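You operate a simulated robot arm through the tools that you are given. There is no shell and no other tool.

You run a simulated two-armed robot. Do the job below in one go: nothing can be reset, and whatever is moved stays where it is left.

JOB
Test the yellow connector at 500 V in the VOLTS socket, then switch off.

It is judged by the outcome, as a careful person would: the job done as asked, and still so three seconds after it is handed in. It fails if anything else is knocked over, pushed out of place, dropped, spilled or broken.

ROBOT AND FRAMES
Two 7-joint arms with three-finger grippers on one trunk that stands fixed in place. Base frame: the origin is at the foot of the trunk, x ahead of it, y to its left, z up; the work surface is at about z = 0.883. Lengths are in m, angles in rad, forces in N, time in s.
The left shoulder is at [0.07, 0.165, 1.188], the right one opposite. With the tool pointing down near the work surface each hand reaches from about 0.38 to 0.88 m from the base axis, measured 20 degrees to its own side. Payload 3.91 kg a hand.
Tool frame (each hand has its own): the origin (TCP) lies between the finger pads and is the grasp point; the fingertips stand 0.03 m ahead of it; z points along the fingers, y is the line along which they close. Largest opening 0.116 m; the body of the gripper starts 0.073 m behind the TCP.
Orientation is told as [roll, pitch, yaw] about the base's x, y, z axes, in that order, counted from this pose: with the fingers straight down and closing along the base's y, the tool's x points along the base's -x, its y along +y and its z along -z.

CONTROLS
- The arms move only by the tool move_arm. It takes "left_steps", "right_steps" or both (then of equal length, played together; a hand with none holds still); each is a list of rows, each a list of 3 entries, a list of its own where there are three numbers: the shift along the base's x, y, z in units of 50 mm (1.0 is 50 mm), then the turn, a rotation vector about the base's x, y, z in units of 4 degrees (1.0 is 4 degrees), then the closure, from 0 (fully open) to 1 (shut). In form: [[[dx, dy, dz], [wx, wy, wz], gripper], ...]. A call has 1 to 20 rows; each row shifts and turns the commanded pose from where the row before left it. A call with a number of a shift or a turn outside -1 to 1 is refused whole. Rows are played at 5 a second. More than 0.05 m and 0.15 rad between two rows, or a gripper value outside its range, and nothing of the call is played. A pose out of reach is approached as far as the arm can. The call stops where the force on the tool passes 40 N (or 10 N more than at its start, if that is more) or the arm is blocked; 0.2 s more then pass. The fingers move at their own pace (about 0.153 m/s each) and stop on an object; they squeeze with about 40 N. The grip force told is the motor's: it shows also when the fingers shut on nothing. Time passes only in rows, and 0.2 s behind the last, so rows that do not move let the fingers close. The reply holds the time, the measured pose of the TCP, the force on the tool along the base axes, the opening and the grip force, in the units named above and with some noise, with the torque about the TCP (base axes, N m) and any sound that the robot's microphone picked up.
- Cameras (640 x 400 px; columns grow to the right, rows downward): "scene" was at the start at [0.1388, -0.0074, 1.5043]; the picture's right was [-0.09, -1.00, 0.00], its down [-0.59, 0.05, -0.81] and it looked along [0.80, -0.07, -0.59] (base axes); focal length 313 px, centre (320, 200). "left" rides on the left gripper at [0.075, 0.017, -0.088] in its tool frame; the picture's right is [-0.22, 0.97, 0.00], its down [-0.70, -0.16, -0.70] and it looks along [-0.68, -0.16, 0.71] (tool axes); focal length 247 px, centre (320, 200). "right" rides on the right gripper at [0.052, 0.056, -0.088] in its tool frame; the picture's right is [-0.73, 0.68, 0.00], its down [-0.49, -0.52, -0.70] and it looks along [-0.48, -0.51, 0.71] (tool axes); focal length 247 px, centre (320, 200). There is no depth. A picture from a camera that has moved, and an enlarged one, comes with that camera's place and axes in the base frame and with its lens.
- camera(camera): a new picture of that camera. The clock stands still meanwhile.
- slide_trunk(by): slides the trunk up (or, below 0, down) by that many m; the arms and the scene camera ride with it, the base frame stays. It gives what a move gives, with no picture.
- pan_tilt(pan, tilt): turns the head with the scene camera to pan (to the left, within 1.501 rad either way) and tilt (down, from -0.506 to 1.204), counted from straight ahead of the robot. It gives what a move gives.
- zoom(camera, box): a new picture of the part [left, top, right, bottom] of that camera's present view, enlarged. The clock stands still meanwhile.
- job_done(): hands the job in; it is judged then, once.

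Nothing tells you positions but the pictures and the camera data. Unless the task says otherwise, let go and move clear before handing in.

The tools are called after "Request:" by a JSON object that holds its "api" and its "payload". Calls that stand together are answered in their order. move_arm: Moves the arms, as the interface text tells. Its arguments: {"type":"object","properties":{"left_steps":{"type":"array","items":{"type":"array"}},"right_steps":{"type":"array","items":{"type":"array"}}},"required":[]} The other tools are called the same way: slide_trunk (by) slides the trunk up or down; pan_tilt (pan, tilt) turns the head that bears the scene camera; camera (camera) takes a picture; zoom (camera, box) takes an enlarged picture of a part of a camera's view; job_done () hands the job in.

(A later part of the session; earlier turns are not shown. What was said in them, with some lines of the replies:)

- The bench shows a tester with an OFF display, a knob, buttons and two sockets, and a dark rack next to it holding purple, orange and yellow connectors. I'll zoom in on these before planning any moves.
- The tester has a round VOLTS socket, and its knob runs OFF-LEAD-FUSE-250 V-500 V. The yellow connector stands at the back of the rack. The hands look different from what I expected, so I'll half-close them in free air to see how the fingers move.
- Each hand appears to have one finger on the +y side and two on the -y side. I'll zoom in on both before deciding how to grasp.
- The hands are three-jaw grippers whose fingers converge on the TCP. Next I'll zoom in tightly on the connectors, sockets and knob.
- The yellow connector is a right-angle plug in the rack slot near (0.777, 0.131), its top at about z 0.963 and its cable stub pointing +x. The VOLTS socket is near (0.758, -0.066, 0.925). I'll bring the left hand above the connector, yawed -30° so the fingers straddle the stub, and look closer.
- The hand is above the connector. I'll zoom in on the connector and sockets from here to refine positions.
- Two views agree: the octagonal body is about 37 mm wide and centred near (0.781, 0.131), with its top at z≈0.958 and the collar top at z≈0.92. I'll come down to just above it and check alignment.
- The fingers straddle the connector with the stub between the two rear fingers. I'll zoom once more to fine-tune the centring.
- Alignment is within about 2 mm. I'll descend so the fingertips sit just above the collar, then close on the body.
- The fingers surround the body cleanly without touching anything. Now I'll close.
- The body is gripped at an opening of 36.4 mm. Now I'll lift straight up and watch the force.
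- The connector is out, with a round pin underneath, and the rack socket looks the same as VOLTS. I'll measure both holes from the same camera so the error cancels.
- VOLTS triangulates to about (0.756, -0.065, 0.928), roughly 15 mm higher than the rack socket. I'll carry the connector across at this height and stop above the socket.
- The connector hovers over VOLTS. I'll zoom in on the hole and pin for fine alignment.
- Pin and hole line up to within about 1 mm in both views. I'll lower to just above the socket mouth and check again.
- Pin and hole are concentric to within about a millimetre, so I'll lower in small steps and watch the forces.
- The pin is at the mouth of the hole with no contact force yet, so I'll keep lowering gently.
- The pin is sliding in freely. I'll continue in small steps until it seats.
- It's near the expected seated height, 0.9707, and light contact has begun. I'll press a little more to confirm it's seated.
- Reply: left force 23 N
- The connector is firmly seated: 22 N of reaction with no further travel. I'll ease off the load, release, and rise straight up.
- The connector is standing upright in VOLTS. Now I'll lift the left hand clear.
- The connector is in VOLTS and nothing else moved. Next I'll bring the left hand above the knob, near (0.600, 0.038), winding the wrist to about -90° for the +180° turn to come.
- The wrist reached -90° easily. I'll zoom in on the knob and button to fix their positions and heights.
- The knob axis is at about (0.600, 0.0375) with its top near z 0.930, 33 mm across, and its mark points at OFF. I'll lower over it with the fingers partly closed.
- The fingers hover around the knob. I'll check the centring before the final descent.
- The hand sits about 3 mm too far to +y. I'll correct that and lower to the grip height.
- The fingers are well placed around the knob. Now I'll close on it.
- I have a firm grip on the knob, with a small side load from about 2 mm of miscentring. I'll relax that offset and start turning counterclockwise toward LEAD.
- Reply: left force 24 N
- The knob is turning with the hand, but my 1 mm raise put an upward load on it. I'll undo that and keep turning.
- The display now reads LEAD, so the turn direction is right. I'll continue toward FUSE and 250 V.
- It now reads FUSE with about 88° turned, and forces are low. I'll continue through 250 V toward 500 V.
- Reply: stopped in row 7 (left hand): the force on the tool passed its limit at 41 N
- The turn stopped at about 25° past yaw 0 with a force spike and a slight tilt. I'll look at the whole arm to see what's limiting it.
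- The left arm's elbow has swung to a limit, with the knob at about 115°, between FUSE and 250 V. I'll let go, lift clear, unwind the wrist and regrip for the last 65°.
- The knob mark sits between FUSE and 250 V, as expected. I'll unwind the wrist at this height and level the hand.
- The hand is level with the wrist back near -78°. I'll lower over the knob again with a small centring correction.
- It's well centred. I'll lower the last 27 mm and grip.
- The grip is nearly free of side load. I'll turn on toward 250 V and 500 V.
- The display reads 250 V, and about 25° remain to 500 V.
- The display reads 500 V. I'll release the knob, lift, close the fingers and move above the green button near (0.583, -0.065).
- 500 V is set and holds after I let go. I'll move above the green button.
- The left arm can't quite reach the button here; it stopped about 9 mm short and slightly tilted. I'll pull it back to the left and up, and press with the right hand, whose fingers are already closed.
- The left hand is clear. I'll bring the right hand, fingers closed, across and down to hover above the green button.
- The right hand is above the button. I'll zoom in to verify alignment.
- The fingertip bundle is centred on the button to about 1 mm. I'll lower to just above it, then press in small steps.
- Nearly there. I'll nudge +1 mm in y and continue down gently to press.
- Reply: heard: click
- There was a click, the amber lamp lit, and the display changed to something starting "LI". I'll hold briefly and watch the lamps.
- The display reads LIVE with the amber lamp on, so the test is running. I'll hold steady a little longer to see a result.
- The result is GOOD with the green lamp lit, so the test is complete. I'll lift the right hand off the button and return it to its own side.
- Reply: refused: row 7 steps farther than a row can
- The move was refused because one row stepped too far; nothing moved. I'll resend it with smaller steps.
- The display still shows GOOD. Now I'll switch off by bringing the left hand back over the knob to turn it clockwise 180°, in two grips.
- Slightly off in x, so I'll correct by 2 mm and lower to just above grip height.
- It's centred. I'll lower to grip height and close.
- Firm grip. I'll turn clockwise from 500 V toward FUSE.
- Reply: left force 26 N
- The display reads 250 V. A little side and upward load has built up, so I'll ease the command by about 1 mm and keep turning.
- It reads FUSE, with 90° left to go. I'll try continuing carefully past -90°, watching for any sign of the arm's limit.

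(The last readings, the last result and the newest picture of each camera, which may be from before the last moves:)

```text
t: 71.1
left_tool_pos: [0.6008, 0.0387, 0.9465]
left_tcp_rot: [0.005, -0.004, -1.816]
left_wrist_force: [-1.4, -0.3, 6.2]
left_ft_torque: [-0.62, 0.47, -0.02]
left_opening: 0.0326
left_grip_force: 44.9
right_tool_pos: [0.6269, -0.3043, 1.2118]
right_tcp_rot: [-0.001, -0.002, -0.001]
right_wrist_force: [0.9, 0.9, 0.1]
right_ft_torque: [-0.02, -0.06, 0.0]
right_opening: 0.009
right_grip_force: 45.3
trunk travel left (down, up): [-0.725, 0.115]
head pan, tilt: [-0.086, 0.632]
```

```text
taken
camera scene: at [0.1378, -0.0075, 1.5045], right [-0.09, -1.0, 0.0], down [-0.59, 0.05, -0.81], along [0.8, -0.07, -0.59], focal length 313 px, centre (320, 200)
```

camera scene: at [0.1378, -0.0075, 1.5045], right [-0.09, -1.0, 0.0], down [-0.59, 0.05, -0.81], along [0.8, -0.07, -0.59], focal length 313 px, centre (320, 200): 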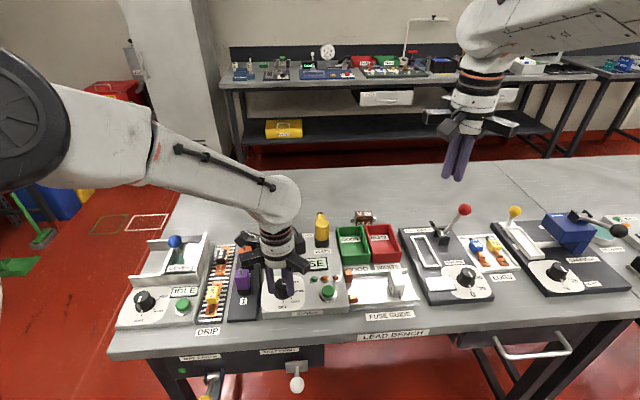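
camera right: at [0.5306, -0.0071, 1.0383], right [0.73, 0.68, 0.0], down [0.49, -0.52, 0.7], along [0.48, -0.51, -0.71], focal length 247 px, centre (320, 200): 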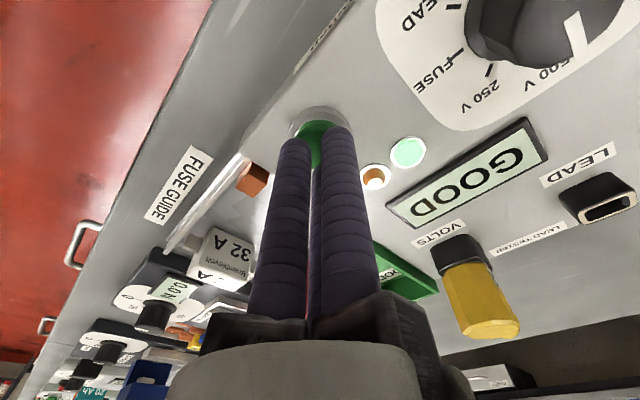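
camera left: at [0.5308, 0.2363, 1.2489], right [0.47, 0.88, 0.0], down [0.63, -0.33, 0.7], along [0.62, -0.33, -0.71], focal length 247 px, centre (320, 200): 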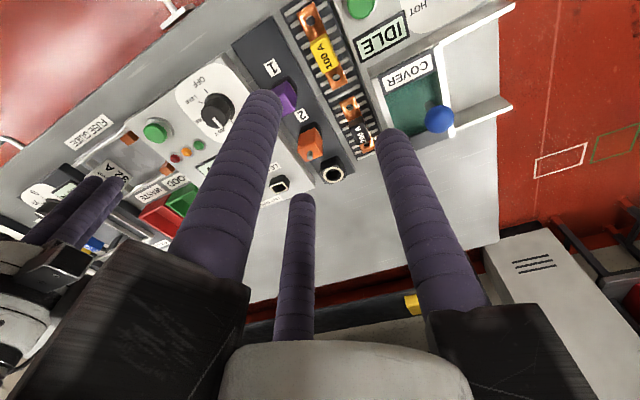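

There's no problem so far, but the elbow is swinging low toward the other fixtures. I'll regrip instead: release, lift and unwind the wrist.

Request:
{"api": "move_arm", "payload": {"left_steps": [[[0, 0, 0], [0, 0, 0], 0.7], [[0, 0, 0], [0, 0, 0], 0.53], [[0, 0, 0], [0, 0, 0], 0.5], [[0, 0, 0.3], [0, 0, 0], 0.5], [[0, 0, 0.5], [0, 0, 0], 0.5], [[0, 0, 0.6], [0, 0, 0], 0.5], [[0, 0, 0.2], [0, 0, 0.99], 0.5], [[0, 0, 0], [0, 0, 0.99], 0.5], [[0, 0, 0], [0, 0, 0.99], 0.5], [[0, 0, 0], [0, 0, 0.99], 0.5], [[0, 0, 0], [0, 0, 0.99], 0.5], [[0, 0, 0], [0, 0, 0.99], 0.5], [[0, 0, 0], [0, 0, 0.99], 0.5], [[0, 0, 0], [0, 0, 0.99], 0.5], [[0, 0, 0], [0, 0, 0.99], 0.5], [[0, 0, 0], [0, 0, 0.99], 0.5], [[0, 0, 0], [0, 0, 0.99], 0.5], [[0, 0, 0], [0, 0, 0], 0.5]]}}

Request:
{"api": "move_arm", "payload": {"left_steps": [[[0, 0, 0], [0, 0, 0.99], 0.5], [[0, 0, 0], [0, 0, 0.99], 0.5], [[0, 0, 0], [0, 0, 0.99], 0.5], [[0, 0, 0], [0, 0, 0.99], 0.5], [[0, 0, 0], [0, 0, 0.99], 0.5], [[0, 0, 0], [0, 0, 0.99], 0.5], [[0, 0, 0], [0, 0, 0.99], 0.5], [[0, 0, 0], [0, 0, 0.99], 0.5], [[0, 0, 0], [0, 0, 0.99], 0.5], [[0, 0, 0], [0, 0, 0.99], 0.5], [[0, 0, 0], [0, 0, 0.99], 0.5], [[0, 0, 0], [0, 0, 0.99], 0.53], [[0, 0, 0], [0, 0, 0], 0.53], [[0, 0, 0], [0, 0, 0], 0.53]]}}

Request:
{"api": "zoom", "payload": {"camera": "left", "box": [240, 30, 420, 200]}}

Request:
{"api": "zoom", "payload": {"camera": "scene", "box": [240, 200, 360, 320]}}

```text
t: 74.9
left_tool_pos: [0.6008, 0.0379, 1.0259]
left_tcp_rot: [0.003, -0.003, -1.055]
left_wrist_force: [0.6, -0.3, -0.4]
left_ft_torque: [0.0, -0.02, 0.0]
left_opening: 0.058
left_grip_force: 0.0
right_tool_pos: [0.6287, -0.3043, 1.2105]
right_tcp_rot: [0.001, -0.001, 0.0]
right_wrist_force: [0.4, 0.3, -0.4]
right_ft_torque: [0.0, -0.01, -0.02]
right_opening: 0.0089
right_grip_force: 44.9
trunk travel left (down, up): [-0.725, 0.115]
head pan, tilt: [-0.086, 0.632]
```

```text
t: 77.9
left_tool_pos: [0.6009, 0.0392, 1.0245]
left_tcp_rot: [0.001, -0.003, -0.225]
left_wrist_force: [0.5, -0.3, -0.1]
left_ft_torque: [-0.01, 0.01, -0.02]
left_opening: 0.0546
left_grip_force: 0.0
right_tool_pos: [0.6276, -0.3027, 1.2099]
right_tcp_rot: [0.0, 0.0, -0.001]
right_wrist_force: [0.3, 0.4, 0.1]
right_ft_torque: [-0.02, -0.03, 0.0]
right_opening: 0.0086
right_grip_force: 44.9
trunk travel left (down, up): [-0.725, 0.115]
head pan, tilt: [-0.086, 0.632]
```

```text
2.35 times, centred on (330, 115) of left
camera zoom: at [0.5316, 0.0732, 1.113], right [0.44, 0.9, 0.0], down [0.64, -0.31, 0.7], along [0.63, -0.3, -0.71], focal length 581 px, centre (296, 400)
```

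zoom: 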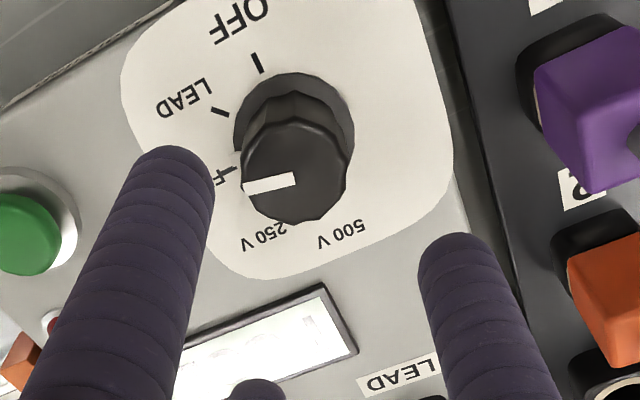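

```text
3.33 times, centred on (300, 260) of scene
camera zoom: at [0.1388, -0.0075, 1.5043], right [-0.09, -1.0, 0.0], down [-0.59, 0.05, -0.81], along [0.8, -0.07, -0.59], focal length 1043 px, centre (387, 0)
```

zoom: 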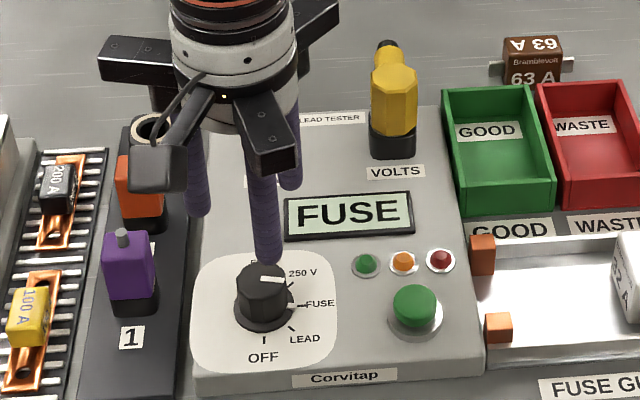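

The knob settled into the FUSE detent, so 90° remain. I'll turn the wrist back a little more, then lower and grip.

Request:
{"api": "move_arm", "payload": {"left_steps": [[[0, 0, 0], [0, 0, 1], 0.53], [[0, 0, 0], [0, 0, 1], 0.53], [[0, 0, -0.3], [0, 0, 1], 0.53], [[0, 0, -0.4], [0, 0, 0], 0.53], [[0, 0, -0.4], [0, 0, 0], 0.53], [[0, 0, 0], [0, 0, 0], 0.53], [[0, 0, 0], [0, 0, 0], 0.53]]}}

Request:
{"api": "zoom", "payload": {"camera": "left", "box": [240, 60, 420, 220]}}

```text
t: 79.5
left_tool_pos: [0.5992, 0.0373, 0.9694]
left_tcp_rot: [0.002, -0.002, -0.014]
left_wrist_force: [0.0, 0.5, 0.8]
left_ft_torque: [-0.01, 0.0, -0.03]
left_opening: 0.0544
left_grip_force: 0.1
right_tool_pos: [0.6268, -0.3043, 1.2098]
right_tcp_rot: [0.0, -0.001, 0.0]
right_wrist_force: [-0.5, 0.4, -0.4]
right_ft_torque: [-0.03, 0.05, 0.01]
right_opening: 0.0091
right_grip_force: 45.5
trunk travel left (down, up): [-0.725, 0.115]
head pan, tilt: [-0.086, 0.632]
```

```text
2.50 times, centred on (330, 140) of left
camera zoom: at [0.5257, 0.0575, 1.0573], right [0.24, 0.97, 0.0], down [0.69, -0.17, 0.7], along [0.68, -0.17, -0.71], focal length 617 px, centre (295, 350)
```

zoom: 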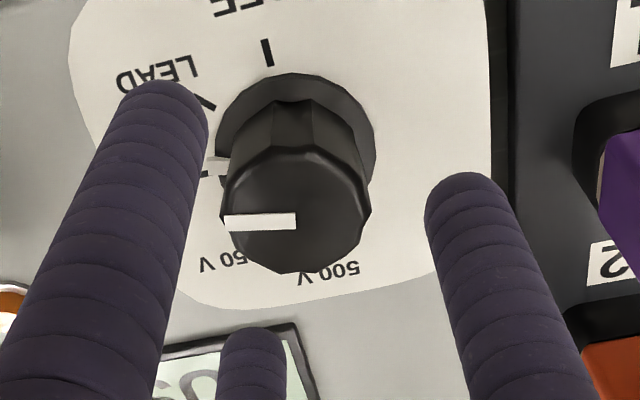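

Centring looks good. I'll lower and grip.

Request:
{"api": "move_arm", "payload": {"left_steps": [[[0.02, 0, -0.25], [0, 0, 0], 0.53], [[0, 0, -0.23], [0, 0, 0], 0.53], [[0, 0, 0], [0, 0, 0], 0.53], [[0, 0, 0], [0, 0, 0], 0.7], [[0, 0, 0], [0, 0, 0], 1], [[0, 0, 0], [0, 0, 0], 1], [[0, 0, 0], [0, 0, 0], 1]]}}

```text
t: 81.1
left_tool_pos: [0.5999, 0.0384, 0.9447]
left_tcp_rot: [0.002, -0.003, -0.015]
left_wrist_force: [-7.7, -5.4, -1.4]
left_ft_torque: [-0.66, 0.38, 0.01]
left_opening: 0.0327
left_grip_force: 45.4
right_tool_pos: [0.6281, -0.306, 1.2112]
right_tcp_rot: [0.0, -0.002, 0.002]
right_wrist_force: [0.1, 0.0, 0.3]
right_ft_torque: [0.01, 0.02, 0.02]
right_opening: 0.0087
right_grip_force: 44.8
trunk travel left (down, up): [-0.725, 0.115]
head pan, tilt: [-0.086, 0.632]
```

Gripped. I'll turn clockwise from FUSE toward LEAD.

Request:
{"api": "move_arm", "payload": {"left_steps": [[[-0.012, -0.01, 0], [0, 0, 0], 1], [[0, 0, 0], [0, 0, -1], 1], [[0, 0, 0], [0, 0, -1], 1], [[0, 0, 0], [0, 0, -1], 1], [[0, 0, 0], [0, 0, -1], 1], [[0, 0, 0], [0, 0, -1], 1], [[0, 0, 0], [0, 0, -1], 1], [[0, 0, 0], [0, 0, -1], 1], [[0, 0, 0], [0, 0, -1], 1], [[0, 0, 0], [0, 0, -1], 1], [[0, 0, 0], [0, 0, -1], 1], [[0, 0, 0], [0, 0, -1], 1], [[0, 0, 0], [0, 0, 0], 1]]}}

Request:
{"api": "zoom", "payload": {"camera": "scene", "box": [240, 240, 340, 320]}}

```text
t: 83.9
left_tool_pos: [0.6007, 0.0389, 0.946]
left_tcp_rot: [0.001, -0.004, -0.787]
left_wrist_force: [-7.5, -0.3, -6.2]
left_ft_torque: [0.12, -0.65, -0.02]
left_opening: 0.0329
left_grip_force: 44.8
right_tool_pos: [0.6277, -0.3043, 1.2111]
right_tcp_rot: [-0.001, -0.002, -0.001]
right_wrist_force: [-0.3, 0.1, 0.2]
right_ft_torque: [0.01, -0.03, 0.01]
right_opening: 0.0094
right_grip_force: 45.2
trunk travel left (down, up): [-0.725, 0.115]
head pan, tilt: [-0.086, 0.632]
```

```text
5.00 times, centred on (290, 280) of scene
camera zoom: at [0.1382, -0.0075, 1.5043], right [-0.09, -1.0, 0.0], down [-0.59, 0.05, -0.81], along [0.8, -0.07, -0.59], focal length 1564 px, centre (470, -200)
```

zoom: 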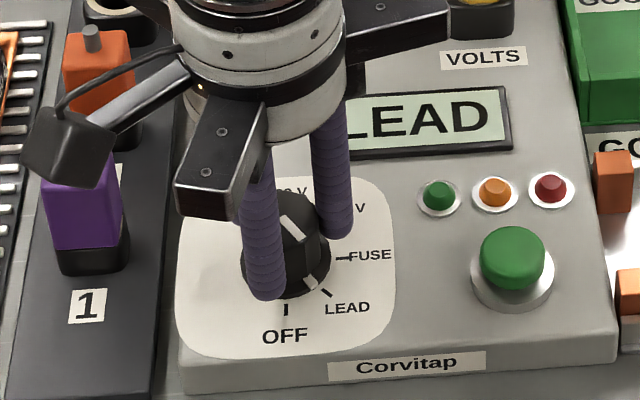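

LEAD now, and another 45° brings it to OFF.

Request:
{"api": "move_arm", "payload": {"left_steps": [[[-0.01, 0, -0.005], [0, 0, 0], 1], [[0, 0, 0], [0, 0, -1], 1], [[0, 0, 0], [0, 0, -1], 1], [[0, 0, 0], [0, 0, -1], 1], [[0, 0, 0], [0, 0, -1], 1], [[0, 0, 0], [0, 0, -1], 1], [[0, 0, 0], [0, 0, -1], 1], [[0, 0, 0], [0, 0, -1], 1], [[0, 0, 0], [0, 0, -1], 1], [[0, 0, 0], [0, 0, -1], 1], [[0, 0, 0], [0, 0, -1], 1], [[0, 0, 0], [0, 0, -0.9], 1], [[0, 0, 0], [0, 0, 0], 1]]}}

Request:
{"api": "zoom", "payload": {"camera": "scene", "box": [240, 240, 340, 320]}}

```text
t: 86.7
left_tool_pos: [0.599, 0.0384, 0.9459]
left_tcp_rot: [0.002, -0.005, -1.545]
left_wrist_force: [-2.0, 2.9, -1.6]
left_ft_torque: [-0.27, -0.05, 0.37]
left_opening: 0.0327
left_grip_force: 45.0
right_tool_pos: [0.6277, -0.3042, 1.2112]
right_tcp_rot: [-0.001, 0.0, 0.0]
right_wrist_force: [0.4, 0.4, 0.0]
right_ft_torque: [-0.01, 0.01, -0.03]
right_opening: 0.0091
right_grip_force: 45.0
trunk travel left (down, up): [-0.725, 0.115]
head pan, tilt: [-0.086, 0.632]
```

```text
5.00 times, centred on (290, 280) of scene
camera zoom: at [0.1388, -0.0069, 1.5043], right [-0.09, -1.0, 0.0], down [-0.59, 0.05, -0.81], along [0.8, -0.07, -0.59], focal length 1564 px, centre (470, -200)
```

zoom: 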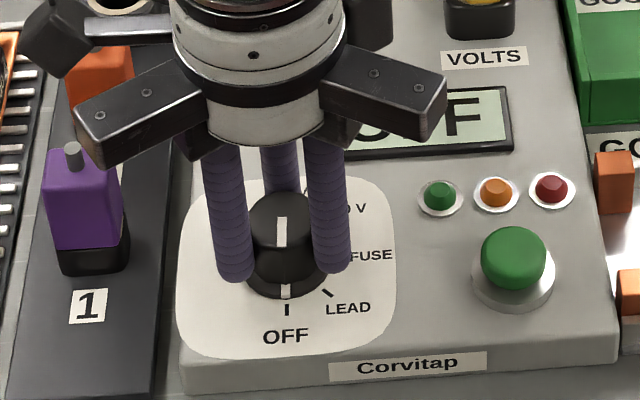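

The display reads OFF and the mark points at OFF. I'll release the knob, lift clear and back the left hand away.

Request:
{"api": "move_arm", "payload": {"left_steps": [[[0, 0, 0], [0, 0, 0], 0.7], [[0, 0, 0], [0, 0, 0], 0.53], [[0, 0, 0], [0, 0, 0], 0.5], [[0, 0, 0.3], [0, 0, 0], 0.5], [[0, 0, 0.6], [0, 0, 0], 0.5], [[0, 0, 0.9], [0, 0, 0], 0.5], [[0, 0, 0.9], [0, 0, 0], 0.5], [[0, 0, 0.9], [0, 0, 0], 0.5], [[0, 0.8, 0.4], [0, 0, 0.9], 0.5], [[0, 0.8, 0.4], [0, 0, 0.9], 0.5], [[0, 0.8, 0], [0, 0, 0.9], 0.5], [[0, 0, 0], [0, 0, 0], 0.5]]}}

Request:
{"api": "camera", "payload": {"camera": "scene"}}

Request:
{"api": "zoom", "payload": {"camera": "scene", "box": [220, 200, 380, 330]}}

```text
t: 89.3
left_tool_pos: [0.6003, 0.1579, 1.1655]
left_tcp_rot: [0.001, -0.005, -1.356]
left_wrist_force: [-0.5, -0.6, 0.5]
left_ft_torque: [0.01, -0.05, 0.02]
left_opening: 0.058
left_grip_force: 0.2
right_tool_pos: [0.6275, -0.3039, 1.2093]
right_tcp_rot: [0.0, -0.001, 0.001]
right_wrist_force: [-0.4, 0.5, 0.6]
right_ft_torque: [0.03, 0.01, 0.0]
right_opening: 0.0089
right_grip_force: 45.1
trunk travel left (down, up): [-0.725, 0.115]
head pan, tilt: [-0.086, 0.632]
```

```text
taken
camera scene: at [0.1389, -0.008, 1.5043], right [-0.09, -1.0, 0.0], down [-0.59, 0.05, -0.81], along [0.8, -0.07, -0.59], focal length 313 px, centre (320, 200)
```

scene: 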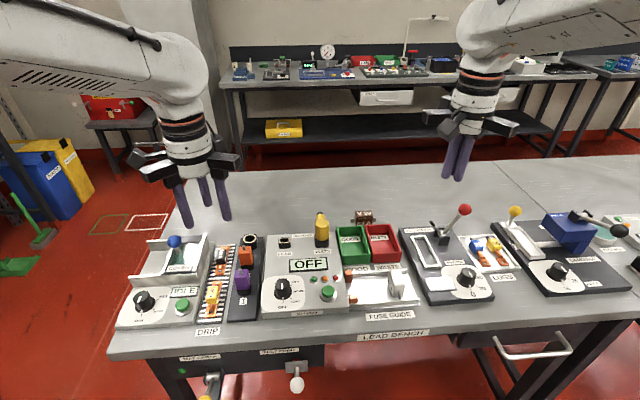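

```text
3.08 times, centred on (300, 265) of scene
camera zoom: at [0.1389, -0.008, 1.5043], right [-0.09, -1.0, 0.0], down [-0.59, 0.05, -0.81], along [0.8, -0.07, -0.59], focal length 962 px, centre (382, 0)
```

zoom: 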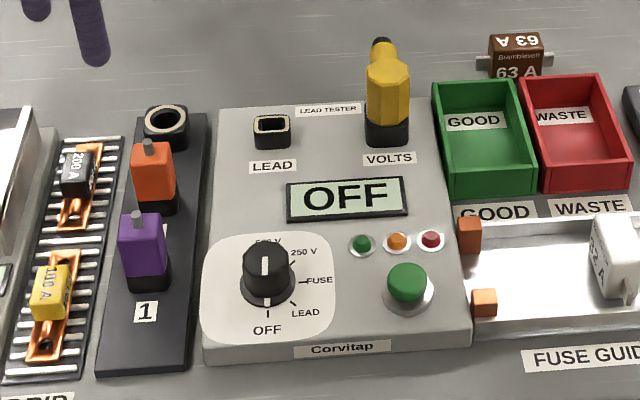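

The yellow connector was tested at 500 V in VOLTS and read GOOD. The tester is back to OFF, both hands are clear, and everything else is where it was. I wasn't asked to return the connector, so it stays seated in VOLTS, and I'm handing the job in.

Request:
{"api": "job_done", "payload": {}}

```text
The job is handed in.
```

The yellow connector was tested at 500 V in the VOLTS socket and passed: the display read GOOD and the green lamp lit. I then turned the knob back to OFF, and the display confirmed it.

The job didn't ask for the connector to go back in its rack, so I left it seated in VOLTS. Both hands are clear, and the last picture shows nothing else moved. The job is handed in; no verdict has come back yet.
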